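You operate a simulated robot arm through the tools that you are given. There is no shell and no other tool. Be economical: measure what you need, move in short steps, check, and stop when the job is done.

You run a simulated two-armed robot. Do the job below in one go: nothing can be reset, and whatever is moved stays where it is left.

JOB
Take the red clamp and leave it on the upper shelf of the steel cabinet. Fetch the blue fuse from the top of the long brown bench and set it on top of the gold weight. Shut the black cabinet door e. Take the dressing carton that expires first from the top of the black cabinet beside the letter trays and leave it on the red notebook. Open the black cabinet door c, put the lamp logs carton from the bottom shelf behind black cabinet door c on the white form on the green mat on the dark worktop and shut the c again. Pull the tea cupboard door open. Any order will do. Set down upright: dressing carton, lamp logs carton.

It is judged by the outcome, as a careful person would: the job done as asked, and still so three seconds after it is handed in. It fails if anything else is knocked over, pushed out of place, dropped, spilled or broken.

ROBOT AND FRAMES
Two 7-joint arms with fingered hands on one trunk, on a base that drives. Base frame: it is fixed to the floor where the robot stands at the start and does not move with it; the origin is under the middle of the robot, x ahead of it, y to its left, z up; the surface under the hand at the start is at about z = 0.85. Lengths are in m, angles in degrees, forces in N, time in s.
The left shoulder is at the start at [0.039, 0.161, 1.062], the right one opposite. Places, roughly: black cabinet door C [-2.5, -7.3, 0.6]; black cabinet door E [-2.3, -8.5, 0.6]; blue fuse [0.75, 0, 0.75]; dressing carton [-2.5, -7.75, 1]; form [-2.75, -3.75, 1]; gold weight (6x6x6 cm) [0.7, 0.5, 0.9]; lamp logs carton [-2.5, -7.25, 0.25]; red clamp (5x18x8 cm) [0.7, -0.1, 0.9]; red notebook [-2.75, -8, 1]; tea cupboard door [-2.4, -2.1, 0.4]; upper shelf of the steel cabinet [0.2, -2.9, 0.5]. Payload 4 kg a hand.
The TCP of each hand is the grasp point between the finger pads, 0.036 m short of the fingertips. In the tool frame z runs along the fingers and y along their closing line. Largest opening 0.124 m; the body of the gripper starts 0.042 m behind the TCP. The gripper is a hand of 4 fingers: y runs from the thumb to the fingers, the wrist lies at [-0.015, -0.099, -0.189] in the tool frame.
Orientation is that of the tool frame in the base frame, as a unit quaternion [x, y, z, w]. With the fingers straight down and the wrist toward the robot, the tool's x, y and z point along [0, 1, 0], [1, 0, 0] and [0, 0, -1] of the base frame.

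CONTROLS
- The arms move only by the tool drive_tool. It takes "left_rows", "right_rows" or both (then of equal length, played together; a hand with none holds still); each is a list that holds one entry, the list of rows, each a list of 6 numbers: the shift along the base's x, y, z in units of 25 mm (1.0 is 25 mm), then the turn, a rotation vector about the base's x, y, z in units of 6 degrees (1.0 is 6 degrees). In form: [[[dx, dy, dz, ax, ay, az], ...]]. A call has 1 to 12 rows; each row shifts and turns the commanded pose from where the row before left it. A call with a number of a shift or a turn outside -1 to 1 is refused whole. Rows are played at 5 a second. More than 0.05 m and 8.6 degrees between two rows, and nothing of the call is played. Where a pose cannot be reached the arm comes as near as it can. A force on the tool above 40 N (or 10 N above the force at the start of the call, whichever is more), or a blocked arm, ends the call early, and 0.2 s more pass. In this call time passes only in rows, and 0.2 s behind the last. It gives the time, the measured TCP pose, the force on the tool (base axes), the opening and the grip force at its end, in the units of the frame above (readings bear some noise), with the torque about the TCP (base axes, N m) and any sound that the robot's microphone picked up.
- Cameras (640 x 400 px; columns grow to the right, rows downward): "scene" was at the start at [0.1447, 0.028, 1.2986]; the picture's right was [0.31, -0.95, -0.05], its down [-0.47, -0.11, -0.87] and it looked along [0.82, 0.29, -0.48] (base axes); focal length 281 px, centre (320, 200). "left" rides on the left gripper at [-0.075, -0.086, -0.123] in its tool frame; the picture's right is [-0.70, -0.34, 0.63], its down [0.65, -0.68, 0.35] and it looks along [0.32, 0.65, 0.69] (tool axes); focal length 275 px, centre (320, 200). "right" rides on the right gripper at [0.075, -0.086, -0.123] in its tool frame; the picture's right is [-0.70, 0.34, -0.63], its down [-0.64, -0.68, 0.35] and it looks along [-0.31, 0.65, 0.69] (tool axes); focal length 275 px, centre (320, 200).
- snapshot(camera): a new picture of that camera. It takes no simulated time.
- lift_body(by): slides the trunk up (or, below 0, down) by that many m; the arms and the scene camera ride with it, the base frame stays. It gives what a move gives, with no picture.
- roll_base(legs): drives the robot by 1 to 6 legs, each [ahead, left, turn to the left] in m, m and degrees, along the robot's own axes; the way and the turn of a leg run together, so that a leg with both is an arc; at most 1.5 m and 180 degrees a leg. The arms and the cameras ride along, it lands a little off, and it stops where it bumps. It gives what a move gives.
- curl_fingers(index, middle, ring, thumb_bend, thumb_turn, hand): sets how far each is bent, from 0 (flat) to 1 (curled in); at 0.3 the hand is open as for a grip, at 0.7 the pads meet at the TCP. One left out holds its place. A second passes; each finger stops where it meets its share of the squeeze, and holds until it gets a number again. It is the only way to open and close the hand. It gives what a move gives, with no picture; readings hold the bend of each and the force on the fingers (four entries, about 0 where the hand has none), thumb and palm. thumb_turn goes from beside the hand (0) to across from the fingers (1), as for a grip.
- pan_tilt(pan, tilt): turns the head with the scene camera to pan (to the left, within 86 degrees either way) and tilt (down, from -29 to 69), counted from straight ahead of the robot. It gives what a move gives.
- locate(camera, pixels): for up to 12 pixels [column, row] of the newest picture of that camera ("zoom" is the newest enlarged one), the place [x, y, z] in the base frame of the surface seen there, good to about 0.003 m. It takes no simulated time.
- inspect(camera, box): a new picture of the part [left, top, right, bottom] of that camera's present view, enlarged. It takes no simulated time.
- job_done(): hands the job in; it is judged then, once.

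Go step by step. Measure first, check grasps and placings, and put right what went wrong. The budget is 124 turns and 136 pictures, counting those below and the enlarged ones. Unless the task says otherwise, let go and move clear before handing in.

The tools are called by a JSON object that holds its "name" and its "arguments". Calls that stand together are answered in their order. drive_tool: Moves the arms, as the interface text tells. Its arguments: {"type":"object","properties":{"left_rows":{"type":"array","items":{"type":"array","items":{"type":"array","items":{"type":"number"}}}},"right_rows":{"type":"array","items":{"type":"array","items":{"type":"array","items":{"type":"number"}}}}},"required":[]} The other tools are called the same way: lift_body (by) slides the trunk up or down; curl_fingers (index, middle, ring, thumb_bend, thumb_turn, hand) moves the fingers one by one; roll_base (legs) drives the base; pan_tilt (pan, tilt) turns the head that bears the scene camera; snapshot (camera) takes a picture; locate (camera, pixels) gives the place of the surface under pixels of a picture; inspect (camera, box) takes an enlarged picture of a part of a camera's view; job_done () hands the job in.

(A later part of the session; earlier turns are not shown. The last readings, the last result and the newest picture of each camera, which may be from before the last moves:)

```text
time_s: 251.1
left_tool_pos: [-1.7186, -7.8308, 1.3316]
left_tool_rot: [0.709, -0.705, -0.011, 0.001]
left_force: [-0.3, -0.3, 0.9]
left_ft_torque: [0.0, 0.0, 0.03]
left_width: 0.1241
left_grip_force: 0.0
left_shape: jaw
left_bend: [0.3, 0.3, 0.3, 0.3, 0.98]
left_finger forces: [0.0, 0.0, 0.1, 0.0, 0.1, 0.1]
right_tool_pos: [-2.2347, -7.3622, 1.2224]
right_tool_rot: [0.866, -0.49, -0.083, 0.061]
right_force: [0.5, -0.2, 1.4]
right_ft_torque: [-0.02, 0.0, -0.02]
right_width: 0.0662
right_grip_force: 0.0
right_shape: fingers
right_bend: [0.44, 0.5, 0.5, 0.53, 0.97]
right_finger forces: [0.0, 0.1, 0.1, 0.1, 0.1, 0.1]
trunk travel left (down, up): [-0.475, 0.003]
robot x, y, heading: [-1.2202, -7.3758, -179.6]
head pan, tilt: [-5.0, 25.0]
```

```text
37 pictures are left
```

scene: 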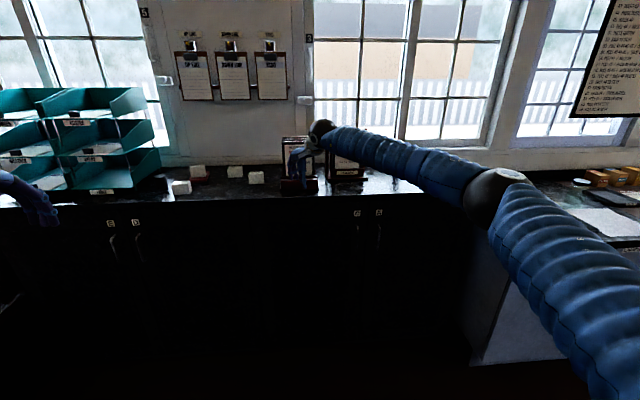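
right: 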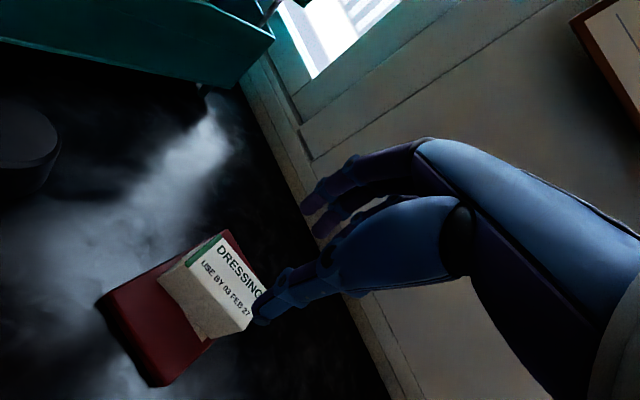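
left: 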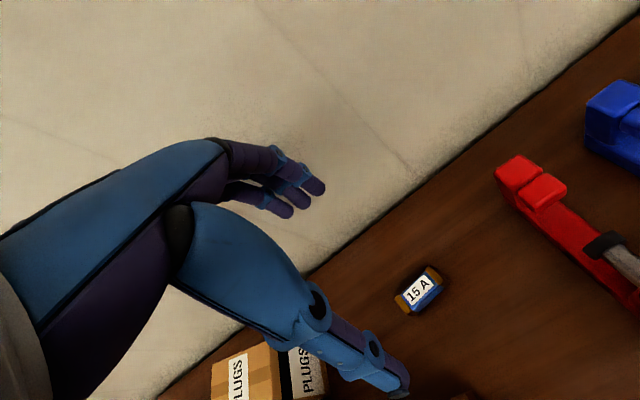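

The carton sits flat on the ledger. Budget is tightening, so reuse the tea-door pose for door C's handle (≈(−2.40, −7.10, 0.81)): reorient the right hand and lower the trunk in one go.

{"name": "drive_tool", "arguments": {"right_rows": [[[0.39, 0.58, 0, 0.11, -0.98, 0], [0.39, 0.58, 0, 0.11, -0.97, 0], [0.39, 0.58, -0.2, 0, 0, -1], [0.39, 0.58, -0.2, 0, 0, -1], [0.39, 0.58, -0.2, 0, 0, -1], [0.39, 0.58, -0.2, 0, 0, -1], [0.39, 0.58, -0.2, 0, 0, -1], [0.39, 0.58, -0.2, 0, 0, -1], [0.39, 0.58, -0.2, 0, 0, -1], [0.39, 0.58, -0.2, 0, 0, -1], [0.39, 0.58, -0.2, 0, 0, -1], [0.39, 0.58, -0.2, 0, 0, -1]]]}}

{"name": "drive_tool", "arguments": {"right_rows": [[[0.39, 0.58, -0.2, 0, 0, -1], [0.39, 0.58, -0.2, 0, 0, -1], [0.39, 0.58, -0.2, 0, 0, -1], [0.39, 0.58, -0.2, 0, 0, -1], [0.39, 0.58, -0.2, 0, 0, -1], [0.39, 0.58, -0.2, 0, 0, -1], [0.39, 0.58, -0.2, 0, 0, -1], [0.39, 0.58, -0.2, 0, 0, -1], [0, 0, -0.2, 0, 0, -1], [0, 0, -0.2, 0, 0, -1], [0, 0, 0, 0, 0, -0.2]]]}}

{"name": "drive_tool", "arguments": {"right_rows": [[[0, 0, -1, 0, 1, 0], [0, 0, -1, 0, 1, 0], [0, 0, -1, 0, 1, 0], [0, 0, -1, 0, 1, 0], [0, 0, -1, 0, 1, 0], [0, 0, -1, 0, 1, 0], [0, 0, -1, 0, 1, 0], [0, 0, -1, 0, 1, 0], [0, 0, 0, 0, 0.7, 0]]]}}

{"name": "lift_body", "arguments": {"by": -0.095}}

{"name": "curl_fingers", "arguments": {"hand": "right", "index": 0.42, "middle": 0.42, "ring": 0.42, "thumb_bend": 0.42}}

{"name": "roll_base", "arguments": {"legs": [[0.18, 0.03, 0]]}}

{"name": "inspect", "arguments": {"camera": "scene", "box": [260, 100, 480, 238]}}

{"name": "snapshot", "arguments": {"camera": "right"}}

```text
time_s: 253.7
left_tool_pos: [-1.7187, -7.8322, 1.3316]
left_tool_rot: [0.709, -0.705, -0.011, 0.001]
left_force: [-0.9, 0.4, 0.4]
left_ft_torque: [0.01, 0.0, 0.03]
left_width: 0.1241
left_grip_force: 0.0
left_shape: jaw
left_bend: [0.3, 0.3, 0.3, 0.3, 0.98]
left_finger forces: [0.1, 0.0, 0.0, 0.0, 0.0, 0.1]
right_tool_pos: [-2.1214, -7.196, 1.1712]
right_tool_rot: [-0.508, 0.861, 0.025, -0.003]
right_force: [-0.8, -0.3, -0.7]
right_ft_torque: [0.02, 0.02, 0.03]
right_width: 0.0666
right_grip_force: 0.2
right_shape: fingers
right_bend: [0.44, 0.5, 0.5, 0.53, 0.97]
right_finger forces: [0.0, 0.0, 0.0, 0.0, 0.0, 0.0]
right hand out of reach, approached as far as the arm can: row 2
trunk travel left (down, up): [-0.475, 0.003]
robot x, y, heading: [-1.2215, -7.3826, -179.8]
head pan, tilt: [-5.0, 25.0]
```

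```text
time_s: 256.1
left_tool_pos: [-1.7195, -7.8322, 1.3321]
left_tool_rot: [0.709, -0.705, -0.012, 0.0]
left_force: [0.6, 0.0, 0.2]
left_ft_torque: [-0.04, 0.02, -0.01]
left_width: 0.1237
left_grip_force: 0.1
left_shape: jaw
left_bend: [0.3, 0.3, 0.3, 0.3, 0.98]
left_finger forces: [0.1, 0.0, 0.0, 0.0, 0.0, 0.1]
right_tool_pos: [-2.042, -7.0797, 1.1227]
right_tool_rot: [0.002, 1.0, 0.023, 0.011]
right_force: [-0.2, 0.0, 0.0]
right_ft_torque: [0.0, -0.01, 0.0]
right_width: 0.0666
right_grip_force: 0.0
right_shape: fingers
right_bend: [0.44, 0.5, 0.5, 0.53, 0.97]
right_finger forces: [0.0, 0.1, 0.0, 0.0, 0.0, 0.0]
trunk travel left (down, up): [-0.475, 0.003]
robot x, y, heading: [-1.2176, -7.3784, -179.7]
head pan, tilt: [-5.0, 25.0]
```

```text
time_s: 258.1
left_tool_pos: [-1.7192, -7.8322, 1.3323]
left_tool_rot: [0.71, -0.704, -0.011, 0.001]
left_force: [-0.1, 0.3, 0.5]
left_ft_torque: [-0.01, -0.05, 0.0]
left_width: 0.1238
left_grip_force: 0.1
left_shape: jaw
left_bend: [0.3, 0.3, 0.3, 0.3, 0.98]
left_finger forces: [0.0, 0.0, 0.0, 0.0, 0.0, 0.0]
right_tool_pos: [-2.0421, -7.0809, 0.9217]
right_tool_rot: [0.011, 0.902, 0.021, -0.431]
right_force: [-0.3, 0.2, 1.2]
right_ft_torque: [0.03, 0.04, 0.0]
right_width: 0.0664
right_grip_force: 0.0
right_shape: fingers
right_bend: [0.44, 0.5, 0.5, 0.53, 0.97]
right_finger forces: [0.0, 0.0, 0.0, 0.0, 0.0, 0.0]
trunk travel left (down, up): [-0.475, 0.003]
robot x, y, heading: [-1.2161, -7.3805, -179.6]
head pan, tilt: [-5.0, 25.0]
```

```text
time_s: 259.4
left_tool_pos: [-1.7202, -7.8319, 1.2367]
left_tool_rot: [0.709, -0.705, -0.012, 0.001]
left_force: [0.2, 0.2, -0.1]
left_ft_torque: [-0.01, 0.0, 0.03]
left_width: 0.1239
left_grip_force: 0.1
left_shape: jaw
left_bend: [0.3, 0.3, 0.3, 0.3, 0.98]
left_finger forces: [0.0, 0.0, 0.0, 0.0, 0.0, 0.0]
right_tool_pos: [-2.0434, -7.0819, 0.8263]
right_tool_rot: [0.011, 0.902, 0.021, -0.431]
right_force: [0.3, 0.4, 0.4]
right_ft_torque: [-0.05, -0.01, -0.05]
right_width: 0.0666
right_grip_force: 0.0
right_shape: fingers
right_bend: [0.44, 0.5, 0.5, 0.53, 0.97]
right_finger forces: [0.1, 0.0, 0.1, 0.0, 0.0, 0.0]
trunk travel left (down, up): [-0.38, 0.098]
robot x, y, heading: [-1.2173, -7.3813, -179.7]
head pan, tilt: [-5.0, 25.0]
```

```text
time_s: 260.4
left_tool_pos: [-1.7202, -7.8333, 1.2368]
left_tool_rot: [0.709, -0.705, -0.011, 0.001]
left_force: [0.7, 0.1, -0.1]
left_ft_torque: [-0.01, -0.01, 0.0]
left_width: 0.124
left_grip_force: 0.0
left_shape: jaw
left_bend: [0.3, 0.3, 0.3, 0.3, 0.98]
left_finger forces: [0.1, 0.0, 0.0, 0.1, 0.0, 0.1]
right_tool_pos: [-2.0434, -7.0795, 0.8272]
right_tool_rot: [0.011, 0.902, 0.021, -0.43]
right_force: [0.5, 0.0, -0.5]
right_ft_torque: [-0.02, -0.01, 0.0]
right_width: 0.0866
right_grip_force: 0.0
right_shape: fingers
right_bend: [0.42, 0.42, 0.42, 0.42, 0.97]
right_finger forces: [0.0, 0.0, 0.0, 0.0, 0.0, 0.0]
trunk travel left (down, up): [-0.38, 0.098]
robot x, y, heading: [-1.2129, -7.3828, -179.6]
head pan, tilt: [-5.0, 25.0]
```

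```text
time_s: 261.9
left_tool_pos: [-1.9, -7.8635, 1.2359]
left_tool_rot: [0.709, -0.705, -0.011, 0.001]
left_force: [-0.3, -0.7, 0.4]
left_ft_torque: [-0.03, -0.05, 0.02]
left_width: 0.1239
left_grip_force: 0.0
left_shape: jaw
left_bend: [0.3, 0.3, 0.3, 0.3, 0.98]
left_finger forces: [0.0, 0.1, 0.0, 0.0, 0.0, 0.0]
right_tool_pos: [-2.2215, -7.1108, 0.8252]
right_tool_rot: [0.01, 0.902, 0.021, -0.431]
right_force: [-0.5, 1.0, 0.3]
right_ft_torque: [0.02, -0.03, -0.06]
right_width: 0.0865
right_grip_force: 0.2
right_shape: fingers
right_bend: [0.42, 0.42, 0.42, 0.42, 0.97]
right_finger forces: [0.0, 0.1, 0.0, 0.1, 0.0, 0.0]
trunk travel left (down, up): [-0.38, 0.098]
robot x, y, heading: [-1.3963, -7.4107, -179.8]
head pan, tilt: [-5.0, 25.0]
```

```text
2.90 times, centred on (370, 169) of scene
```

zoom: 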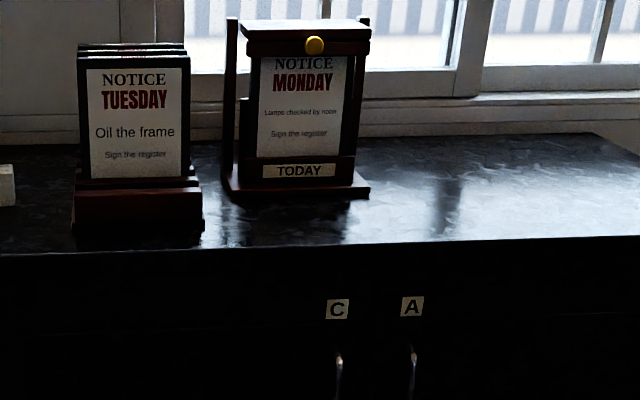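

```text
35 pictures are left
```

right: 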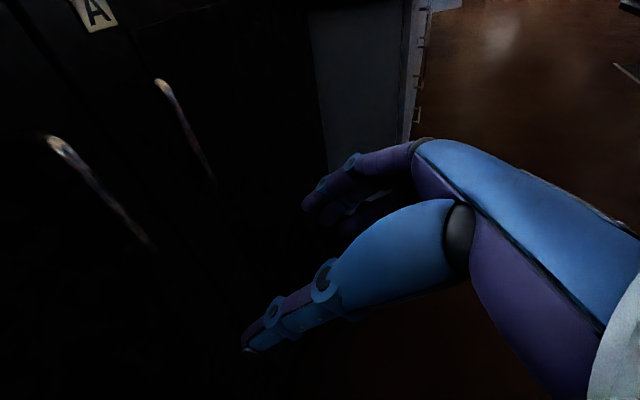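

Handle C is at (75,160)–(145,240) in the hand view. Measure it.

{"name": "locate", "arguments": {"camera": "right", "pixels": [[62, 148], [85, 178], [110, 205], [145, 240], [175, 105], [200, 160]]}}

```text
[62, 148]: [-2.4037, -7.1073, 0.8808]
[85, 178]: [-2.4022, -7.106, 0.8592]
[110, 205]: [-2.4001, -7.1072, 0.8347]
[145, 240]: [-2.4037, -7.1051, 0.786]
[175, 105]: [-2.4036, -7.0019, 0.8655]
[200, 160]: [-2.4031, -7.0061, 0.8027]
```

Handle at (−2.402, −7.106), z 0.77–0.88. Advance, grip, and start the pull along the arc (hinge ≈ (−2.44, −7.56), r 0.456).

{"name": "roll_base", "arguments": {"legs": [[0.07, 0, 0]]}}

{"name": "drive_tool", "arguments": {"right_rows": [[[-0.9, 0.07, 0, 0, 0, 0], [-0.9, 0.07, 0, 0, 0, 0], [-0.9, 0.06, 0, 0, 0, 0], [-0.9, 0, 0, 0, 0, 0], [-0.7, 0, 0, 0, 0, 0]]]}}

{"name": "curl_fingers", "arguments": {"hand": "right", "index": 0.85, "middle": 0.85, "ring": 0.85, "thumb_bend": 0.85}}

{"name": "drive_tool", "arguments": {"right_rows": [[[0.78, -0.13, 0, 0, 0, -0.3], [0.78, -0.13, 0, 0, 0, -0.4], [0.78, -0.14, 0, 0, 0, -0.4], [0.78, -0.15, 0, 0, 0, -0.4], [0.75, -0.25, 0, 0, 0, -0.4], [0.75, -0.27, 0, 0, 0, -0.4], [0.75, -0.28, 0, 0, 0, -0.4], [0.75, -0.3, 0, 0, 0, -0.4]]]}}

{"name": "snapshot", "arguments": {"camera": "scene"}}

```text
time_s: 262.9
left_tool_pos: [-1.9703, -7.8626, 1.2349]
left_tool_rot: [0.709, -0.705, -0.011, -0.001]
left_force: [-1.0, -0.1, -0.7]
left_ft_torque: [0.01, -0.07, 0.01]
left_width: 0.1236
left_grip_force: 0.0
left_shape: jaw
left_bend: [0.3, 0.3, 0.3, 0.3, 0.98]
left_finger forces: [0.0, 0.1, 0.0, 0.0, 0.0, 0.0]
right_tool_pos: [-2.292, -7.1114, 0.8253]
right_tool_rot: [0.011, 0.903, 0.021, -0.429]
right_force: [-0.3, 0.5, 0.0]
right_ft_torque: [0.05, -0.01, -0.02]
right_width: 0.0869
right_grip_force: 0.1
right_shape: fingers
right_bend: [0.42, 0.42, 0.42, 0.42, 0.97]
right_finger forces: [0.0, 0.0, 0.0, 0.0, 0.0, 0.1]
trunk travel left (down, up): [-0.38, 0.098]
robot x, y, heading: [-1.462, -7.4142, -179.9]
head pan, tilt: [-5.0, 25.0]
```

```text
time_s: 264.1
left_tool_pos: [-1.9671, -7.8612, 1.2357]
left_tool_rot: [0.709, -0.705, -0.011, 0.0]
left_force: [0.3, -0.9, -0.7]
left_ft_torque: [-0.03, 0.04, -0.02]
left_width: 0.1241
left_grip_force: 0.1
left_shape: jaw
left_bend: [0.3, 0.3, 0.3, 0.3, 0.98]
left_finger forces: [0.1, 0.0, 0.0, 0.0, 0.1, 0.0]
right_tool_pos: [-2.3974, -7.106, 0.828]
right_tool_rot: [0.012, 0.902, 0.021, -0.43]
right_force: [-0.3, 0.0, -0.7]
right_ft_torque: [-0.03, 0.03, -0.04]
right_width: 0.087
right_grip_force: 0.0
right_shape: fingers
right_bend: [0.42, 0.42, 0.42, 0.42, 0.97]
right_finger forces: [0.0, 0.1, 0.0, 0.1, 0.0, 0.0]
trunk travel left (down, up): [-0.38, 0.098]
robot x, y, heading: [-1.4624, -7.4116, -179.6]
head pan, tilt: [-5.0, 25.0]
```

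```text
time_s: 265.1
left_tool_pos: [-1.9677, -7.8645, 1.2357]
left_tool_rot: [0.709, -0.705, -0.012, 0.0]
left_force: [-0.9, -0.2, -0.2]
left_ft_torque: [0.01, -0.01, -0.01]
left_width: 0.1236
left_grip_force: 0.3
left_shape: jaw
left_bend: [0.3, 0.3, 0.3, 0.3, 0.98]
left_finger forces: [0.0, 0.0, 0.1, 0.0, 0.0, 0.0]
right_tool_pos: [-2.3963, -7.1081, 0.8264]
right_tool_rot: [0.011, 0.902, 0.021, -0.43]
right_force: [-1.1, -9.0, -4.1]
right_ft_torque: [0.55, 0.04, 0.17]
right_width: 0.0018
right_grip_force: 29.6
right_shape: fingers
right_bend: [0.74, 0.67, 0.71, 0.64, 0.98]
right_finger forces: [12.1, 9.1, 8.9, 0.1, 29.2, 0.1]
trunk travel left (down, up): [-0.38, 0.098]
robot x, y, heading: [-1.4649, -7.4093, -179.8]
head pan, tilt: [-5.0, 25.0]
```

```text
time_s: 266.9
left_tool_pos: [-1.9673, -7.8636, 1.2363]
left_tool_rot: [0.709, -0.705, -0.011, 0.001]
left_force: [0.5, -0.2, -0.3]
left_ft_torque: [0.01, 0.01, 0.02]
left_width: 0.1242
left_grip_force: 0.1
left_shape: jaw
left_bend: [0.3, 0.3, 0.3, 0.3, 0.98]
left_finger forces: [0.0, 0.1, 0.0, 0.0, 0.0, 0.0]
right_tool_pos: [-2.2437, -7.1473, 0.8264]
right_tool_rot: [0.158, 0.889, 0.09, -0.421]
right_force: [-1.6, -4.9, -3.2]
right_ft_torque: [0.61, -0.23, 0.05]
right_width: 0.0018
right_grip_force: 29.3
right_shape: fingers
right_bend: [0.74, 0.68, 0.66, 0.64, 0.98]
right_finger forces: [11.7, 8.9, 11.2, 0.0, 27.3, 0.0]
trunk travel left (down, up): [-0.38, 0.098]
robot x, y, heading: [-1.4655, -7.4128, -179.6]
head pan, tilt: [-5.0, 25.0]
```

```text
34 pictures are left
```

scene: 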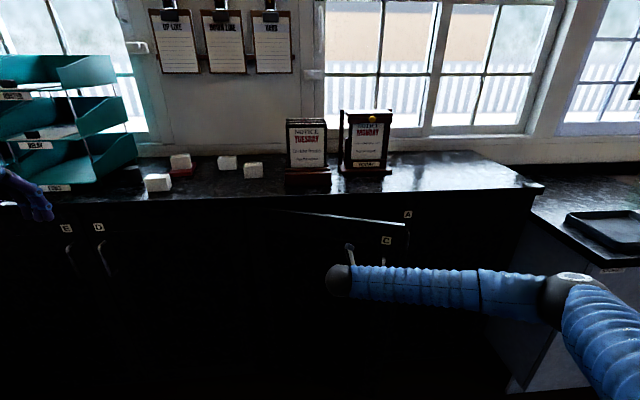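

Door C is moving freely with low forces. Continue the arc to ~80° with base steps and hand turns.

{"name": "roll_base", "arguments": {"legs": [[-0.069, 0.0395, 0], [-0.0605, 0.051, 0]]}}

{"name": "drive_tool", "arguments": {"right_rows": [[[0, 0, 0, 0, 0, -0.8], [0, 0, 0, 0, 0, -0.8], [0, 0, 0, 0, 0, -0.8], [0, 0, 0, 0, 0, -0.8]]]}}

{"name": "roll_base", "arguments": {"legs": [[-0.051, 0.0605, 0], [-0.0395, 0.069, 0]]}}

{"name": "drive_tool", "arguments": {"right_rows": [[[0, 0, 0, 0, 0, -0.8], [0, 0, 0, 0, 0, -0.8]]]}}

{"name": "roll_base", "arguments": {"legs": [[-0.0275, 0.075, 0], [-0.0135, 0.07, 0]]}}

{"name": "snapshot", "arguments": {"camera": "scene"}}

```text
time_s: 268.6
left_tool_pos: [-1.8322, -7.9538, 1.2371]
left_tool_rot: [0.709, -0.705, -0.012, 0.001]
left_force: [0.4, -0.5, 0.4]
left_ft_torque: [0.03, 0.03, -0.01]
left_width: 0.1242
left_grip_force: 0.0
left_shape: jaw
left_bend: [0.3, 0.3, 0.3, 0.3, 0.98]
left_finger forces: [0.0, 0.0, 0.1, 0.0, 0.1, 0.0]
right_tool_pos: [-2.1092, -7.2371, 0.8277]
right_tool_rot: [0.157, 0.888, 0.091, -0.422]
right_force: [16.9, 17.3, -6.5]
right_ft_torque: [0.71, -0.78, -0.3]
right_width: 0.0
right_grip_force: 19.5
right_shape: fingers
right_bend: [0.74, 0.67, 0.63, 0.65, 0.97]
right_finger forces: [0.0, 9.5, 22.5, 0.0, 7.3, 0.0]
trunk travel left (down, up): [-0.38, 0.098]
robot x, y, heading: [-1.3344, -7.5022, -179.8]
head pan, tilt: [-5.0, 25.0]
```

```text
time_s: 269.6
left_tool_pos: [-1.8359, -7.9532, 1.2365]
left_tool_rot: [0.709, -0.705, -0.013, 0.001]
left_force: [-0.2, -0.4, 0.1]
left_ft_torque: [0.01, -0.02, 0.0]
left_width: 0.1239
left_grip_force: 0.1
left_shape: jaw
left_bend: [0.3, 0.3, 0.3, 0.3, 0.98]
left_finger forces: [0.1, 0.1, 0.0, 0.0, 0.0, 0.0]
right_tool_pos: [-2.1125, -7.2376, 0.8275]
right_tool_rot: [0.303, 0.85, 0.16, -0.4]
right_force: [-0.5, -2.1, 5.0]
right_ft_torque: [0.72, -0.29, 0.12]
right_width: 0.0004
right_grip_force: 23.1
right_shape: fingers
right_bend: [0.74, 0.69, 0.64, 0.64, 0.97]
right_finger forces: [0.1, 13.5, 14.2, 0.0, 19.3, 0.0]
trunk travel left (down, up): [-0.38, 0.098]
robot x, y, heading: [-1.3323, -7.4992, -180.0]
head pan, tilt: [-5.0, 25.0]
```

```text
time_s: 271.3
left_tool_pos: [-1.7403, -8.0846, 1.237]
left_tool_rot: [0.708, -0.706, -0.012, 0.002]
left_force: [0.2, 0.1, -0.5]
left_ft_torque: [0.07, 0.0, 0.01]
left_width: 0.1237
left_grip_force: 0.1
left_shape: jaw
left_bend: [0.3, 0.3, 0.3, 0.3, 0.98]
left_finger forces: [0.1, 0.0, 0.0, 0.0, 0.0, 0.0]
right_tool_pos: [-2.0174, -7.3687, 0.8273]
right_tool_rot: [0.303, 0.85, 0.161, -0.399]
right_force: [35.1, 18.4, -0.7]
right_ft_torque: [0.48, -1.27, -0.53]
right_width: 0.0001
right_grip_force: 21.4
right_shape: fingers
right_bend: [0.74, 0.67, 0.58, 0.76, 0.96]
right_finger forces: [0.8, 11.4, 31.2, 0.1, 0.0, 0.0]
trunk travel left (down, up): [-0.38, 0.098]
robot x, y, heading: [-1.2408, -7.6319, -179.7]
head pan, tilt: [-5.0, 25.0]
```

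```text
time_s: 271.9
left_tool_pos: [-1.743, -8.0828, 1.2368]
left_tool_rot: [0.709, -0.705, -0.013, 0.002]
left_force: [0.0, -0.7, 0.1]
left_ft_torque: [0.02, -0.02, 0.02]
left_width: 0.1239
left_grip_force: 0.1
left_shape: jaw
left_bend: [0.3, 0.3, 0.3, 0.3, 0.98]
left_finger forces: [0.0, 0.0, 0.0, 0.0, 0.0, 0.0]
right_tool_pos: [-2.0177, -7.3656, 0.8249]
right_tool_rot: [0.373, 0.822, 0.195, -0.383]
right_force: [26.3, 13.5, 4.8]
right_ft_torque: [0.45, -1.05, -0.23]
right_width: 0.0
right_grip_force: 20.0
right_shape: fingers
right_bend: [0.74, 0.71, 0.6, 0.76, 0.96]
right_finger forces: [0.0, 12.3, 26.7, 0.1, 1.1, 0.0]
trunk travel left (down, up): [-0.38, 0.098]
robot x, y, heading: [-1.2395, -7.63, -180.1]
head pan, tilt: [-5.0, 25.0]
```

```text
time_s: 272.7
left_tool_pos: [-1.7382, -8.0962, 1.2365]
left_tool_rot: [0.708, -0.706, -0.013, 0.001]
left_force: [-0.1, -1.8, -0.7]
left_ft_torque: [0.01, 0.0, 0.02]
left_width: 0.1241
left_grip_force: 0.0
left_shape: jaw
left_bend: [0.3, 0.3, 0.3, 0.3, 0.98]
left_finger forces: [0.0, 0.1, 0.0, 0.0, 0.0, 0.0]
right_tool_pos: [-2.0104, -7.374, 0.8258]
right_tool_rot: [0.376, 0.82, 0.199, -0.382]
right_force: [22.0, 10.4, -2.7]
right_ft_torque: [0.34, -0.88, -0.22]
right_width: 0.0
right_grip_force: 19.3
right_shape: fingers
right_bend: [0.74, 0.71, 0.61, 0.66, 0.96]
right_finger forces: [0.1, 11.4, 24.7, 0.0, 2.7, 0.0]
trunk travel left (down, up): [-0.38, 0.098]
robot x, y, heading: [-1.233, -7.6433, -179.7]
head pan, tilt: [-5.0, 25.0]
stopped in leg 1: the force on the tool passed its limit at 40 N (the readings are from after the stop); the commanded pose is now the measured one
```

```text
33 pictures are left
```

scene: 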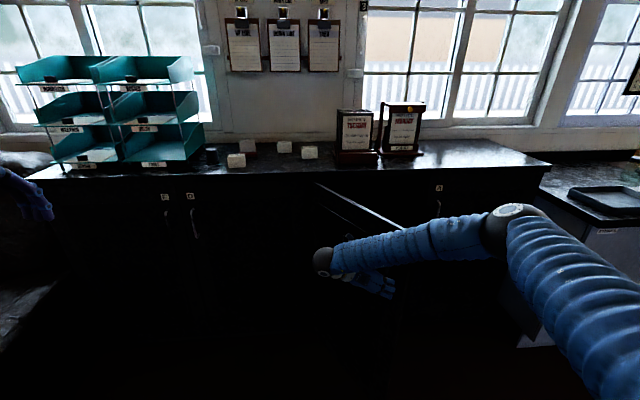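

Door C is ~60° open. Release, retreat along the fingers, straighten the hand, and lower the trunk toward the bottom shelf.

{"name": "curl_fingers", "arguments": {"hand": "right", "index": 0.4, "middle": 0.4, "ring": 0.4, "thumb_bend": 0.4}}

{"name": "roll_base", "arguments": {"legs": [[-0.07, 0.09, 0], [-0.1, 0.03, 0]]}}

{"name": "drive_tool", "arguments": {"right_rows": [[[0, 0, 0, 0, 0, 1], [0, 0, 0, 0, 0, 1], [0, 0, 0, 0, 0, 1], [0, 0, 0, 0, 0, 1], [0, 0, 0, 0, 0, 1], [0, 0, 0, 0, 0, 1], [0, 0, 0, 0, 0, 1], [0, 0, 0, 0, 0, 1], [0, 0, 0, 0, 0, 0.7]]]}}

{"name": "lift_body", "arguments": {"by": -0.37}}

{"name": "roll_base", "arguments": {"legs": [[0, -0.45, 0]]}}

{"name": "pan_tilt", "arguments": {"pan": 0, "tilt": 25}}

{"name": "snapshot", "arguments": {"camera": "scene"}}

{"name": "snapshot", "arguments": {"camera": "right"}}

```text
time_s: 273.7
left_tool_pos: [-1.7388, -8.0948, 1.2371]
left_tool_rot: [0.708, -0.706, -0.011, 0.001]
left_force: [-0.2, -0.5, 0.6]
left_ft_torque: [-0.01, 0.02, 0.03]
left_width: 0.1241
left_grip_force: 0.0
left_shape: jaw
left_bend: [0.3, 0.3, 0.3, 0.3, 0.98]
left_finger forces: [0.0, 0.1, 0.0, 0.1, 0.1, 0.1]
right_tool_pos: [-2.0134, -7.3742, 0.8271]
right_tool_rot: [0.375, 0.821, 0.196, -0.384]
right_force: [-0.7, -0.2, 0.4]
right_ft_torque: [0.0, 0.01, 0.01]
right_width: 0.0929
right_grip_force: 0.2
right_shape: fingers
right_bend: [0.4, 0.4, 0.4, 0.4, 0.97]
right_finger forces: [0.0, 0.0, 0.0, 0.1, 0.0, 0.0]
trunk travel left (down, up): [-0.38, 0.098]
robot x, y, heading: [-1.2323, -7.6449, -179.9]
head pan, tilt: [-5.0, 25.0]
```

```text
time_s: 275.7
left_tool_pos: [-1.5686, -8.2152, 1.2368]
left_tool_rot: [0.709, -0.705, -0.012, 0.001]
left_force: [-0.4, 0.1, -0.2]
left_ft_torque: [-0.01, 0.01, 0.02]
left_width: 0.1237
left_grip_force: 0.0
left_shape: jaw
left_bend: [0.3, 0.3, 0.3, 0.3, 0.98]
left_finger forces: [0.1, 0.0, 0.1, 0.0, 0.0, 0.1]
right_tool_pos: [-1.8443, -7.4959, 0.8278]
right_tool_rot: [0.375, 0.821, 0.196, -0.384]
right_force: [-0.2, -0.1, 0.3]
right_ft_torque: [0.03, -0.02, 0.02]
right_width: 0.0927
right_grip_force: 0.0
right_shape: fingers
right_bend: [0.4, 0.4, 0.4, 0.4, 0.97]
right_finger forces: [0.0, 0.1, 0.0, 0.1, 0.0, 0.0]
trunk travel left (down, up): [-0.38, 0.098]
robot x, y, heading: [-1.0702, -7.7674, -179.8]
head pan, tilt: [-5.0, 25.0]
```

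```text
time_s: 277.7
left_tool_pos: [-1.5698, -8.2146, 1.2372]
left_tool_rot: [0.708, -0.706, -0.012, 0.002]
left_force: [-0.3, -0.3, -0.5]
left_ft_torque: [-0.01, 0.0, -0.03]
left_width: 0.1239
left_grip_force: 0.1
left_shape: jaw
left_bend: [0.3, 0.3, 0.3, 0.3, 0.98]
left_finger forces: [0.0, 0.0, 0.0, 0.1, 0.1, 0.0]
right_tool_pos: [-1.8454, -7.4955, 0.8267]
right_tool_rot: [-0.024, 0.902, 0.007, -0.431]
right_force: [-0.3, 0.0, -0.5]
right_ft_torque: [-0.02, -0.01, -0.05]
right_width: 0.0928
right_grip_force: 0.0
right_shape: fingers
right_bend: [0.4, 0.4, 0.4, 0.4, 0.97]
right_finger forces: [0.0, 0.0, 0.0, 0.0, 0.0, 0.0]
trunk travel left (down, up): [-0.38, 0.098]
robot x, y, heading: [-1.067, -7.7636, -179.9]
head pan, tilt: [-5.0, 25.0]
```

```text
time_s: 281.3
left_tool_pos: [-1.5693, -8.2155, 0.8678]
left_tool_rot: [0.708, -0.706, -0.012, 0.002]
left_force: [-0.1, 0.3, -1.0]
left_ft_torque: [0.01, 0.0, 0.0]
left_width: 0.1238
left_grip_force: 0.1
left_shape: jaw
left_bend: [0.3, 0.3, 0.3, 0.3, 0.98]
left_finger forces: [0.0, 0.0, 0.1, 0.0, 0.1, 0.0]
right_tool_pos: [-1.8458, -7.4963, 0.4583]
right_tool_rot: [-0.024, 0.902, 0.007, -0.431]
right_force: [-0.2, 0.2, -0.5]
right_ft_torque: [0.01, 0.0, 0.01]
right_width: 0.0931
right_grip_force: 0.0
right_shape: fingers
right_bend: [0.4, 0.4, 0.4, 0.4, 0.97]
right_finger forces: [0.0, 0.0, 0.0, 0.0, 0.1, 0.0]
trunk travel left (down, up): [-0.01, 0.468]
robot x, y, heading: [-1.0665, -7.7634, -179.9]
head pan, tilt: [-5.0, 25.0]
```

```text
time_s: 284.0
left_tool_pos: [-1.5699, -7.7676, 0.8668]
left_tool_rot: [0.709, -0.705, -0.011, 0.002]
left_force: [-0.3, 0.1, 0.0]
left_ft_torque: [0.03, 0.0, -0.02]
left_width: 0.1242
left_grip_force: 0.0
left_shape: jaw
left_bend: [0.3, 0.3, 0.3, 0.3, 0.98]
left_finger forces: [0.0, 0.1, 0.0, 0.0, 0.0, 0.0]
right_tool_pos: [-1.8493, -7.0495, 0.4567]
right_tool_rot: [-0.026, 0.902, 0.006, -0.431]
right_force: [0.0, -0.5, -0.3]
right_ft_torque: [-0.01, -0.03, 0.04]
right_width: 0.0927
right_grip_force: 0.1
right_shape: fingers
right_bend: [0.4, 0.4, 0.4, 0.4, 0.97]
right_finger forces: [0.0, 0.0, 0.1, 0.1, 0.0, 0.1]
trunk travel left (down, up): [-0.01, 0.468]
robot x, y, heading: [-1.0679, -7.316, -179.5]
head pan, tilt: [-5.0, 25.0]
```

```text
time_s: 284.7
left_tool_pos: [-1.5699, -7.7676, 0.8675]
left_tool_rot: [0.71, -0.704, -0.011, 0.002]
left_force: [-0.2, 0.1, 0.4]
left_ft_torque: [-0.02, -0.01, 0.01]
left_width: 0.1241
left_grip_force: 0.0
left_shape: jaw
left_bend: [0.3, 0.3, 0.3, 0.3, 0.98]
left_finger forces: [0.0, 0.1, 0.0, 0.0, 0.0, 0.0]
right_tool_pos: [-1.8493, -7.0484, 0.4558]
right_tool_rot: [-0.026, 0.902, 0.006, -0.431]
right_force: [-1.1, 0.5, -1.0]
right_ft_torque: [0.01, 0.03, 0.01]
right_width: 0.0932
right_grip_force: 0.1
right_shape: fingers
right_bend: [0.4, 0.4, 0.4, 0.4, 0.97]
right_finger forces: [0.0, 0.0, 0.0, 0.0, 0.0, 0.1]
trunk travel left (down, up): [-0.01, 0.468]
robot x, y, heading: [-1.0717, -7.3168, -179.4]
head pan, tilt: [0.0, 25.0]
```

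```text
32 pictures are left
```

scene: 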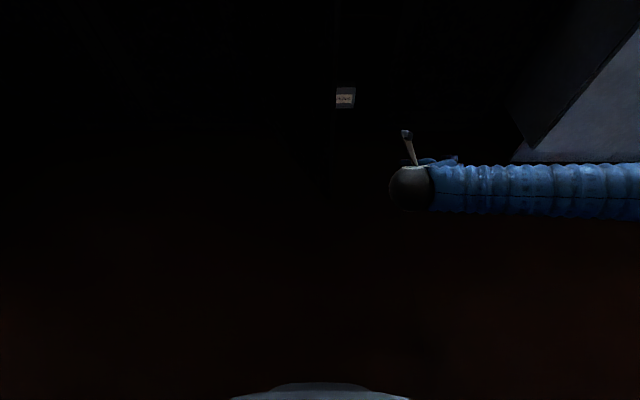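

```text
31 pictures are left
```

right: 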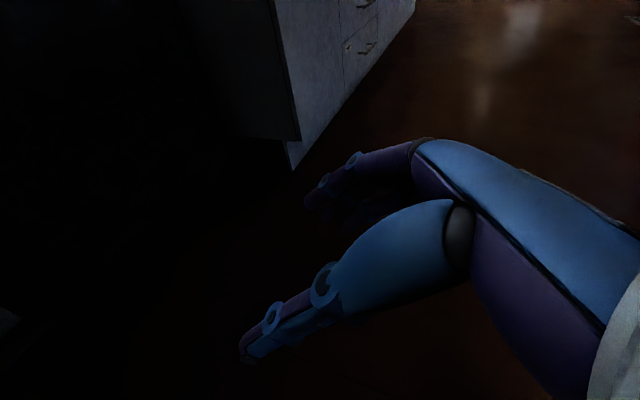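

It's dark, but a labelled carton shows at (345,97). Zoom and locate it, and probe where door C stands.

{"name": "inspect", "arguments": {"camera": "scene", "box": [300, 70, 400, 132]}}

{"name": "locate", "arguments": {"camera": "scene", "pixels": [[345, 99], [337, 99], [353, 97], [345, 90], [345, 112], [320, 100], [370, 100], [250, 60], [290, 60], [310, 60], [328, 60], [350, 60]]}}

```text
6.40 times, centred on (350, 101) of scene
```

zoom: 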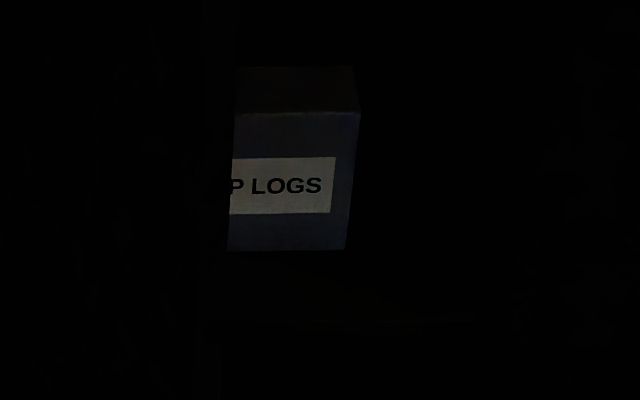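

```text
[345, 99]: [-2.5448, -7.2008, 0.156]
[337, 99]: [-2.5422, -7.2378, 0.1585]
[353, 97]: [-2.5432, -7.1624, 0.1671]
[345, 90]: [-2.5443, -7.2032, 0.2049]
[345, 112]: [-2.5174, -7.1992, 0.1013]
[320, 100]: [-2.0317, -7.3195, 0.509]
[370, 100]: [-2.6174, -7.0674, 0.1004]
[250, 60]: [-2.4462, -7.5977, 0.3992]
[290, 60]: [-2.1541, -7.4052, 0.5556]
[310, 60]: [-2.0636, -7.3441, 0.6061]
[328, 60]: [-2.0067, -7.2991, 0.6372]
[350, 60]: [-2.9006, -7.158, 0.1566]
```

The carton reads "…P LOGS": front face x −2.544, right edge y −7.157, z 0.10–0.215, partly hidden by the door (edge (−2.007, −7.30)). Push the door wider from inside, back out, and turn the hand fingers-down.

{"name": "roll_base", "arguments": {"legs": [[0.35, 0, 0], [0, 0.3, 0], [0, -0.14, 0], [-0.35, 0, 0]]}}

{"name": "drive_tool", "arguments": {"right_rows": [[[0, 0, 0, 0, -1, 0], [0, 0, 0, 0, -1, 0], [0, 0, 0, 0, -1, 0], [0, 0, 0, 0, -1, 0], [0, 0, 0, 0, -1, 0], [0, 0, 0, 0, -1, 0], [0, 0, 0, 0, -1, 0], [0, 0, 0, 0, -1, 0], [0, 0, 0, 0, -0.5, 0], [0, 0, 0, 0, 0, 1], [0, 0, 0, 0, 0, 1], [0, 0, 0, 0, 0, 1]]]}}

{"name": "drive_tool", "arguments": {"right_rows": [[[0, 0, 0, 0, 0, 1], [0, 0, 0, 0, 0, 1], [0, 0, 0, 0, 0, 1], [0, 0, 0, 0, 0, 1], [0, 0, 0, 0, 0, 1], [0, 0, 0, 0, 0, 1], [0, 0, 0, 0, 0, 1], [0, 0, 0, 0, 0, 1], [0, 0, 0, 0, 0, 1], [0, 0, 0, 0, 0, 1], [0, 0, 0, 0, 0, 1], [0, 0, 0, 0, 0, 0.6]]]}}

{"name": "snapshot", "arguments": {"camera": "scene"}}

{"name": "inspect", "arguments": {"camera": "scene", "box": [280, 60, 440, 160]}}

```text
time_s: 291.4
left_tool_pos: [-1.5731, -7.9284, 0.8666]
left_tool_rot: [0.711, -0.703, -0.011, 0.001]
left_force: [-0.8, -0.1, -0.1]
left_ft_torque: [-0.03, 0.0, 0.03]
left_width: 0.1239
left_grip_force: 0.0
left_shape: jaw
left_bend: [0.3, 0.3, 0.3, 0.3, 0.98]
left_finger forces: [0.0, 0.0, 0.0, 0.0, 0.0, 0.0]
right_tool_pos: [-1.8523, -7.2084, 0.4574]
right_tool_rot: [-0.025, 0.902, 0.006, -0.431]
right_force: [0.2, 0.9, -0.1]
right_ft_torque: [0.03, -0.02, -0.01]
right_width: 0.0929
right_grip_force: 0.1
right_shape: fingers
right_bend: [0.4, 0.4, 0.4, 0.4, 0.97]
right_finger forces: [0.0, 0.1, 0.0, 0.0, 0.0, 0.0]
trunk travel left (down, up): [-0.01, 0.468]
robot x, y, heading: [-1.0718, -7.4734, -179.6]
head pan, tilt: [0.0, 25.0]
```

```text
time_s: 294.0
left_tool_pos: [-1.573, -7.9272, 0.8668]
left_tool_rot: [0.71, -0.704, -0.011, 0.0]
left_force: [0.0, 0.3, 0.4]
left_ft_torque: [-0.01, 0.01, 0.07]
left_width: 0.1237
left_grip_force: 0.1
left_shape: jaw
left_bend: [0.3, 0.3, 0.3, 0.3, 0.98]
left_finger forces: [0.1, 0.0, 0.1, 0.0, 0.0, 0.0]
right_tool_pos: [-1.8513, -7.2097, 0.4566]
right_tool_rot: [-0.182, 0.983, -0.005, 0.0]
right_force: [-0.8, 0.3, -0.3]
right_ft_torque: [0.01, 0.01, 0.0]
right_width: 0.0928
right_grip_force: 0.1
right_shape: fingers
right_bend: [0.4, 0.4, 0.4, 0.4, 0.97]
right_finger forces: [0.0, 0.0, 0.0, 0.1, 0.0, 0.1]
trunk travel left (down, up): [-0.01, 0.468]
robot x, y, heading: [-1.0736, -7.4762, -179.6]
head pan, tilt: [0.0, 25.0]
```

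```text
time_s: 296.6
left_tool_pos: [-1.5728, -7.9267, 0.8673]
left_tool_rot: [0.71, -0.704, -0.011, 0.001]
left_force: [-0.9, 0.1, 0.3]
left_ft_torque: [-0.03, 0.01, 0.01]
left_width: 0.1239
left_grip_force: 0.0
left_shape: jaw
left_bend: [0.3, 0.3, 0.3, 0.3, 0.98]
left_finger forces: [0.0, 0.0, 0.1, 0.0, 0.1, 0.0]
right_tool_pos: [-1.8525, -7.2094, 0.4568]
right_tool_rot: [0.711, -0.703, 0.004, -0.003]
right_force: [-0.1, 0.3, 0.5]
right_ft_torque: [0.01, -0.04, -0.01]
right_width: 0.0932
right_grip_force: 0.1
right_shape: fingers
right_bend: [0.4, 0.4, 0.4, 0.4, 0.97]
right_finger forces: [0.1, 0.0, 0.1, 0.0, 0.0, 0.0]
trunk travel left (down, up): [-0.01, 0.468]
robot x, y, heading: [-1.0725, -7.4741, -179.8]
head pan, tilt: [0.0, 25.0]
```

```text
29 pictures are left
```

scene: 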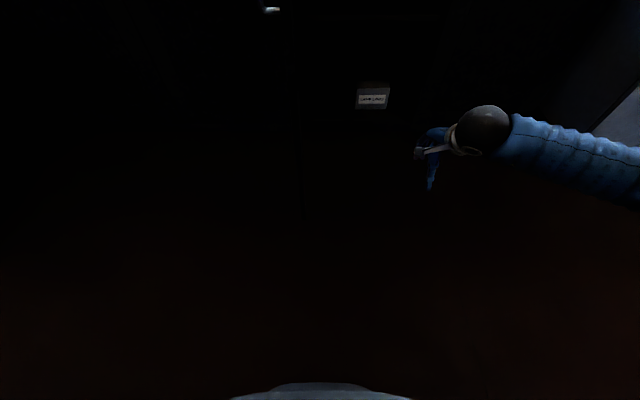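

```text
4.00 times, centred on (360, 110) of scene
```

zoom: 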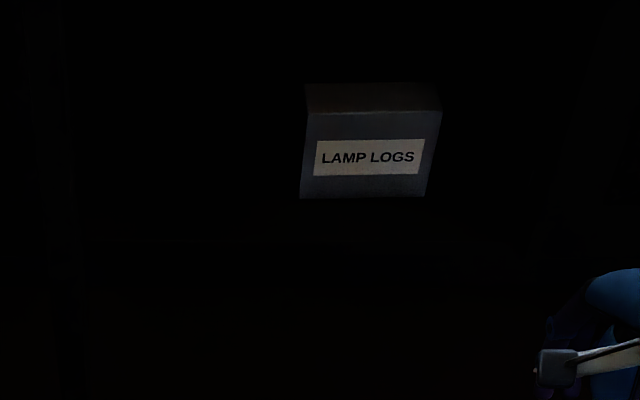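

Now the whole LAMP LOGS carton is visible. Measure its corners, the shelf, the space above, and the door.

{"name": "locate", "arguments": {"camera": "zoom", "pixels": [[312, 120], [432, 118], [306, 190], [422, 190], [315, 90], [432, 88], [370, 100], [370, 60], [370, 10], [370, 215], [480, 180], [250, 180]]}}

{"name": "locate", "arguments": {"camera": "scene", "pixels": [[250, 60], [280, 60], [296, 60], [310, 60], [296, 150], [370, 40], [370, 15], [430, 60], [420, 30], [300, 110]]}}

```text
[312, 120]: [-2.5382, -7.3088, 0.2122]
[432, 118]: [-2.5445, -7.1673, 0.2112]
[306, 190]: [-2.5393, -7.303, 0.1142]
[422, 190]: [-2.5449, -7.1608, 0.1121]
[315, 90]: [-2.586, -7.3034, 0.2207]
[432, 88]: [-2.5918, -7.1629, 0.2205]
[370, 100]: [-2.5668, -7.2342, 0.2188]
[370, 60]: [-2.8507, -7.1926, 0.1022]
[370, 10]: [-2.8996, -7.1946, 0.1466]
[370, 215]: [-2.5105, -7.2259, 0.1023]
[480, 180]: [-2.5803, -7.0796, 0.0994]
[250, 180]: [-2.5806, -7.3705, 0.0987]
```

```text
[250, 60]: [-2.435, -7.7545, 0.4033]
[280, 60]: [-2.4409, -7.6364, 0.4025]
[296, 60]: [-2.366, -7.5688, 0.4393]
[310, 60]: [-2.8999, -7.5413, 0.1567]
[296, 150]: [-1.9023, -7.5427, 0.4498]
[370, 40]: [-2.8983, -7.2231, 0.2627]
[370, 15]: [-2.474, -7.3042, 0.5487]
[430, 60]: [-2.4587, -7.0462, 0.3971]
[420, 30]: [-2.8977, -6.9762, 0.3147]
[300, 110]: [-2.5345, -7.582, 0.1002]
```

Carton: 15 cm wide, ~6 cm deep, top z 0.22, centre (−2.568, −7.235); the door is now ~88° open and the shelf above is at z 0.55. The left hand suits this better (robot stands right of the door). Configure both arms and shift right.

{"name": "drive_tool", "arguments": {"left_rows": [[[-0.5, 0.25, -1, 0, 0, 0], [-0.5, 0.25, -1, 0, 0, 0], [-0.5, 0.25, -1, 0, 0, 0], [-0.5, 0.25, -1, 0, 0, 0], [-0.5, 0.25, -1, 0, 0, 0], [-0.5, 0.25, -1, 0, 0, 0], [-0.5, 0.25, -1, 0, 0, 0], [-0.5, 0.25, -1, 0, 0, 0], [-0.5, 0.25, -1, 0, 0, 0], [-0.5, 0.25, -1, 0, 0, 0], [-0.5, 0.25, -1, 0, 0, 0], [-0.5, 0.25, -1, 0, 0, 0]]], "right_rows": [[[0.8, 0, 0.6, 0, 0, 0], [0.8, 0, 0.6, 0, 0, 0], [0.8, 0, 0.6, 0, 0, 0], [0.8, 0, 0.6, 0, 0, 0], [0.8, 0, 0.6, 0, 0, 0], [0.8, 0, 0.6, 0, 0, 0], [0.8, 0, 0.6, 0, 0, 0], [0.8, 0, 0.6, 0, 0, 0], [0.8, 0, 0.6, 0, 0, 0], [0, 0, 0.6, 0, 0, 0], [0, 0, 0.6, 0, 0, 0], [0, 0, 0.6, 0, 0, 0]]]}}

{"name": "drive_tool", "arguments": {"left_rows": [[[-0.6, 0.25, -1, 0, 0, 0], [-0.6, 0.25, -1, 0, 0, 0], [-0.6, 0.25, -1, 0, 0, 0], [-0.6, 0.25, -1, 0, 0, 0], [-0.6, 0.25, -1, 0, 0, 0], [-0.6, 0.25, -1, 0, 0, 0], [-0.6, 0.25, -1, 0, 0, 0], [-0.6, 0.25, -1, 0, 0, 0], [-0.6, 0.25, -1, 0, 0, 0], [-0.6, 0.25, -1, 0, 0, 0], [-0.6, 0.25, -1, 0, 0, 0]]]}}

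{"name": "curl_fingers", "arguments": {"hand": "left", "index": 0.38, "middle": 0.38, "ring": 0.38, "thumb_bend": 0.38}}

{"name": "roll_base", "arguments": {"legs": [[0, -0.54, 0], [0.28, 0, 0]]}}

{"name": "snapshot", "arguments": {"camera": "left"}}

{"name": "snapshot", "arguments": {"camera": "scene"}}

```text
time_s: 299.2
left_tool_pos: [-1.7223, -7.853, 0.5666]
left_tool_rot: [0.71, -0.704, -0.012, 0.0]
left_force: [-0.5, 0.2, 0.0]
left_ft_torque: [-0.02, -0.02, 0.02]
left_width: 0.124
left_grip_force: 0.1
left_shape: jaw
left_bend: [0.3, 0.3, 0.3, 0.3, 0.98]
left_finger forces: [0.0, 0.0, 0.1, 0.0, 0.0, 0.0]
right_tool_pos: [-1.6721, -7.2084, 0.6368]
right_tool_rot: [0.71, -0.704, 0.005, -0.003]
right_force: [-0.1, 0.0, -0.4]
right_ft_torque: [-0.01, -0.03, -0.02]
right_width: 0.0931
right_grip_force: 0.1
right_shape: fingers
right_bend: [0.4, 0.4, 0.4, 0.4, 0.97]
right_finger forces: [0.0, 0.1, 0.1, 0.1, 0.0, 0.0]
trunk travel left (down, up): [-0.01, 0.468]
robot x, y, heading: [-1.0691, -7.473, -179.6]
head pan, tilt: [0.0, 25.0]
```

```text
time_s: 301.6
left_tool_pos: [-1.8874, -7.7851, 0.2906]
left_tool_rot: [0.71, -0.704, -0.011, 0.001]
left_force: [-0.2, 0.4, 0.6]
left_ft_torque: [0.0, 0.01, 0.02]
left_width: 0.1239
left_grip_force: 0.0
left_shape: jaw
left_bend: [0.3, 0.3, 0.3, 0.3, 0.98]
left_finger forces: [0.0, 0.0, 0.1, 0.0, 0.0, 0.1]
right_tool_pos: [-1.6723, -7.2084, 0.6345]
right_tool_rot: [0.711, -0.703, 0.004, -0.004]
right_force: [-1.1, 0.5, 0.3]
right_ft_torque: [0.02, 0.01, 0.02]
right_width: 0.0928
right_grip_force: 0.1
right_shape: fingers
right_bend: [0.4, 0.4, 0.4, 0.4, 0.97]
right_finger forces: [0.0, 0.0, 0.0, 0.0, 0.0, 0.0]
trunk travel left (down, up): [-0.01, 0.468]
robot x, y, heading: [-1.0741, -7.4751, -179.0]
head pan, tilt: [0.0, 25.0]
```

```text
time_s: 302.6
left_tool_pos: [-1.8884, -7.7855, 0.2932]
left_tool_rot: [0.71, -0.704, -0.011, 0.001]
left_force: [0.1, 0.2, 0.1]
left_ft_torque: [0.0, -0.01, 0.03]
left_width: 0.0994
left_grip_force: 0.1
left_shape: fingers
left_bend: [0.38, 0.38, 0.38, 0.38, 0.98]
left_finger forces: [0.0, 0.0, 0.0, 0.0, 0.0, 0.0]
right_tool_pos: [-1.6716, -7.208, 0.6365]
right_tool_rot: [0.711, -0.703, 0.004, -0.004]
right_force: [0.2, -0.3, -0.2]
right_ft_torque: [0.03, 0.01, -0.02]
right_width: 0.0931
right_grip_force: 0.0
right_shape: fingers
right_bend: [0.4, 0.4, 0.4, 0.4, 0.97]
right_finger forces: [0.0, 0.0, 0.0, 0.0, 0.0, 0.0]
trunk travel left (down, up): [-0.01, 0.468]
robot x, y, heading: [-1.0689, -7.4742, -179.6]
head pan, tilt: [0.0, 25.0]
```

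```text
time_s: 306.4
left_tool_pos: [-1.9427, -7.235, 0.2889]
left_tool_rot: [-0.706, 0.708, 0.011, 0.005]
left_force: [12.0, 9.1, -4.0]
left_ft_torque: [-0.11, 0.02, -0.27]
left_width: 0.0995
left_grip_force: 7.4
left_shape: fingers
left_bend: [0.38, 0.38, 0.43, 0.38, 0.98]
left_finger forces: [0.0, 0.1, 15.0, 0.0, 0.0, 0.1]
right_tool_pos: [-1.7329, -6.666, 0.6362]
right_tool_rot: [0.711, -0.703, 0.005, -0.003]
right_force: [0.0, 0.1, -0.1]
right_ft_torque: [-0.01, 0.0, -0.03]
right_width: 0.0931
right_grip_force: 0.1
right_shape: fingers
right_bend: [0.4, 0.4, 0.4, 0.4, 0.97]
right_finger forces: [0.0, 0.0, 0.1, 0.0, 0.1, 0.1]
trunk travel left (down, up): [-0.01, 0.468]
robot x, y, heading: [-1.1325, -6.9302, -179.5]
head pan, tilt: [0.0, 25.0]
stopped in leg 2: the force on the tool passed its limit at 54 N (the readings are from after the stop); the commanded pose is now the measured one
```

```text
27 pictures are left
```

left: 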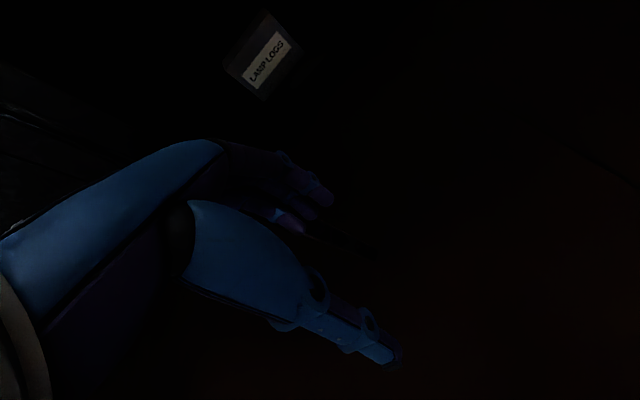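

```text
26 pictures are left
```

scene: 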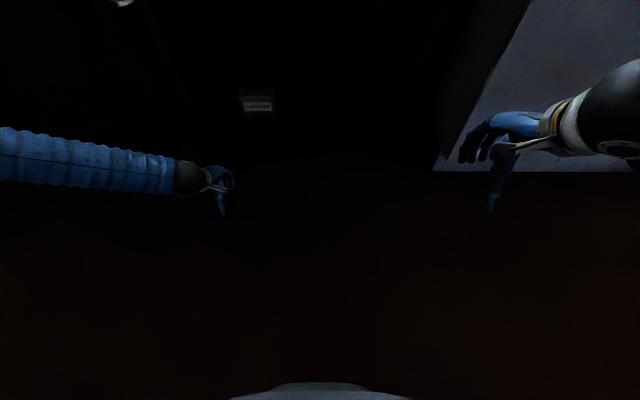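

The left hand brushed the door's edge and swung it partly shut. Back off, pass right of the edge, re-enter, and push it open again with the hand and forearm.

{"name": "roll_base", "arguments": {"legs": [[-0.15, 0, 0], [0, -0.22, 0], [0.36, 0, 0], [0, 0.38, 0], [0, -0.17, 0]]}}

{"name": "snapshot", "arguments": {"camera": "scene"}}

{"name": "locate", "arguments": {"camera": "scene", "pixels": [[100, 60], [130, 60], [150, 60], [170, 60], [190, 60], [150, 110], [180, 110], [200, 110], [220, 60], [240, 60]]}}

```text
time_s: 312.1
left_tool_pos: [-2.0935, -7.1587, 0.2803]
left_tool_rot: [-0.699, 0.715, 0.003, 0.025]
left_force: [1.0, 0.0, -0.8]
left_ft_torque: [0.03, 0.0, 0.02]
left_width: 0.0994
left_grip_force: 0.2
left_shape: fingers
left_bend: [0.38, 0.38, 0.38, 0.38, 0.98]
left_finger forces: [0.0, 0.0, 0.0, 0.1, 0.1, 0.1]
right_tool_pos: [-1.9263, -6.6102, 0.6399]
right_tool_rot: [0.718, -0.696, 0.004, 0.0]
right_force: [0.3, -0.3, 0.2]
right_ft_torque: [0.0, -0.02, -0.03]
right_width: 0.0928
right_grip_force: 0.1
right_shape: fingers
right_bend: [0.4, 0.4, 0.4, 0.4, 0.97]
right_finger forces: [0.0, 0.0, 0.1, 0.0, 0.0, 0.1]
trunk travel left (down, up): [-0.01, 0.468]
robot x, y, heading: [-1.3185, -6.8654, -178.5]
head pan, tilt: [0.0, 25.0]
stopped in leg 4: the robot was blocked; the commanded pose is now the measured one
```

```text
25 pictures are left
```

scene: 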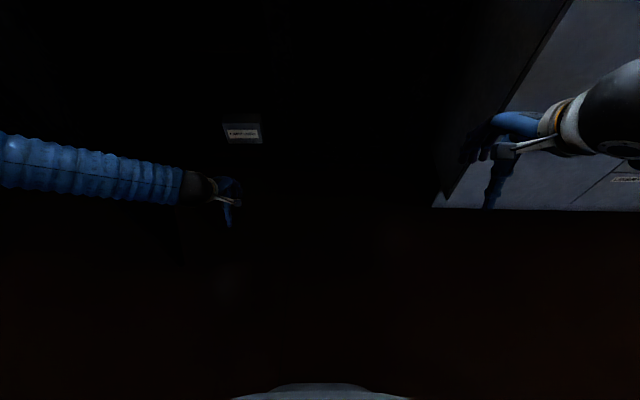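

```text
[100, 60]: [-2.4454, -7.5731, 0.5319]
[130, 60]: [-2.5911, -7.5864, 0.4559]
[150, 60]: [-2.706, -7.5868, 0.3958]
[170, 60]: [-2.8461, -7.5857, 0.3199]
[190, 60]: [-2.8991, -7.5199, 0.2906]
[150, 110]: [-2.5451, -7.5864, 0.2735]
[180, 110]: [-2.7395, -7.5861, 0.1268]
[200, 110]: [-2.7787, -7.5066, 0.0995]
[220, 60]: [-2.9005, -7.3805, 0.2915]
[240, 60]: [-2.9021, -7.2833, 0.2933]
```

Blocked after 15 cm; the door seems fully open with the forearm against its edge. Locate the forearm/elbow and door edge.

{"name": "locate", "arguments": {"camera": "scene", "pixels": [[20, 60], [50, 60], [75, 60], [20, 100], [60, 110], [10, 150], [80, 165], [150, 180], [195, 188], [30, 210], [100, 215], [150, 225]]}}

{"name": "pan_tilt", "arguments": {"pan": 50, "tilt": 25}}

{"name": "snapshot", "arguments": {"camera": "scene"}}

```text
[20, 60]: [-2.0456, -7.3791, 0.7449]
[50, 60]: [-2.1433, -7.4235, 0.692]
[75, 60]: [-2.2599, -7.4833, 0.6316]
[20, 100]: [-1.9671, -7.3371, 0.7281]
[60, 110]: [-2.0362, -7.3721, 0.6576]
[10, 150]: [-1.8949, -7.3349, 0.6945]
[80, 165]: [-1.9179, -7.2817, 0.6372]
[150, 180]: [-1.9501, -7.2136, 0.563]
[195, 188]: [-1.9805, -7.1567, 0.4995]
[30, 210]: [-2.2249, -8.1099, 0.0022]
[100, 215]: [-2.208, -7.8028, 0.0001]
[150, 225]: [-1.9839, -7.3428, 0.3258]
```

```text
time_s: 313.2
left_tool_pos: [-2.0937, -7.1584, 0.2801]
left_tool_rot: [-0.698, 0.715, 0.002, 0.024]
left_force: [1.1, 0.9, -0.9]
left_ft_torque: [0.01, 0.02, 0.0]
left_width: 0.0993
left_grip_force: 0.0
left_shape: fingers
left_bend: [0.38, 0.38, 0.38, 0.38, 0.98]
left_finger forces: [0.1, 0.0, 0.0, 0.1, 0.1, 0.1]
right_tool_pos: [-1.9248, -6.61, 0.639]
right_tool_rot: [0.716, -0.698, 0.004, -0.001]
right_force: [-0.3, 0.5, 0.5]
right_ft_torque: [0.02, 0.04, 0.02]
right_width: 0.0927
right_grip_force: 0.1
right_shape: fingers
right_bend: [0.4, 0.4, 0.4, 0.4, 0.97]
right_finger forces: [0.1, 0.0, 0.0, 0.1, 0.0, 0.1]
trunk travel left (down, up): [-0.01, 0.468]
robot x, y, heading: [-1.317, -6.8678, -178.4]
head pan, tilt: [50.0, 25.0]
```

```text
24 pictures are left
```

scene: 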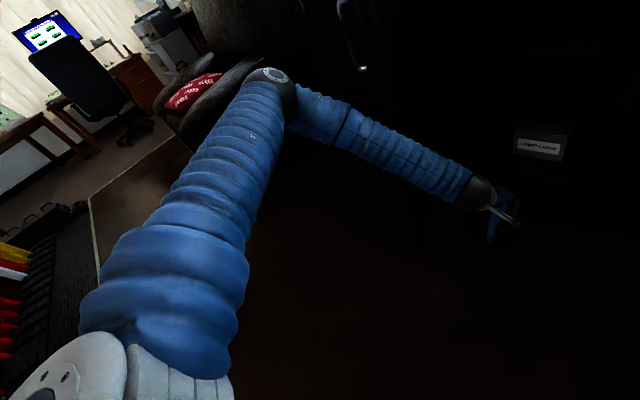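

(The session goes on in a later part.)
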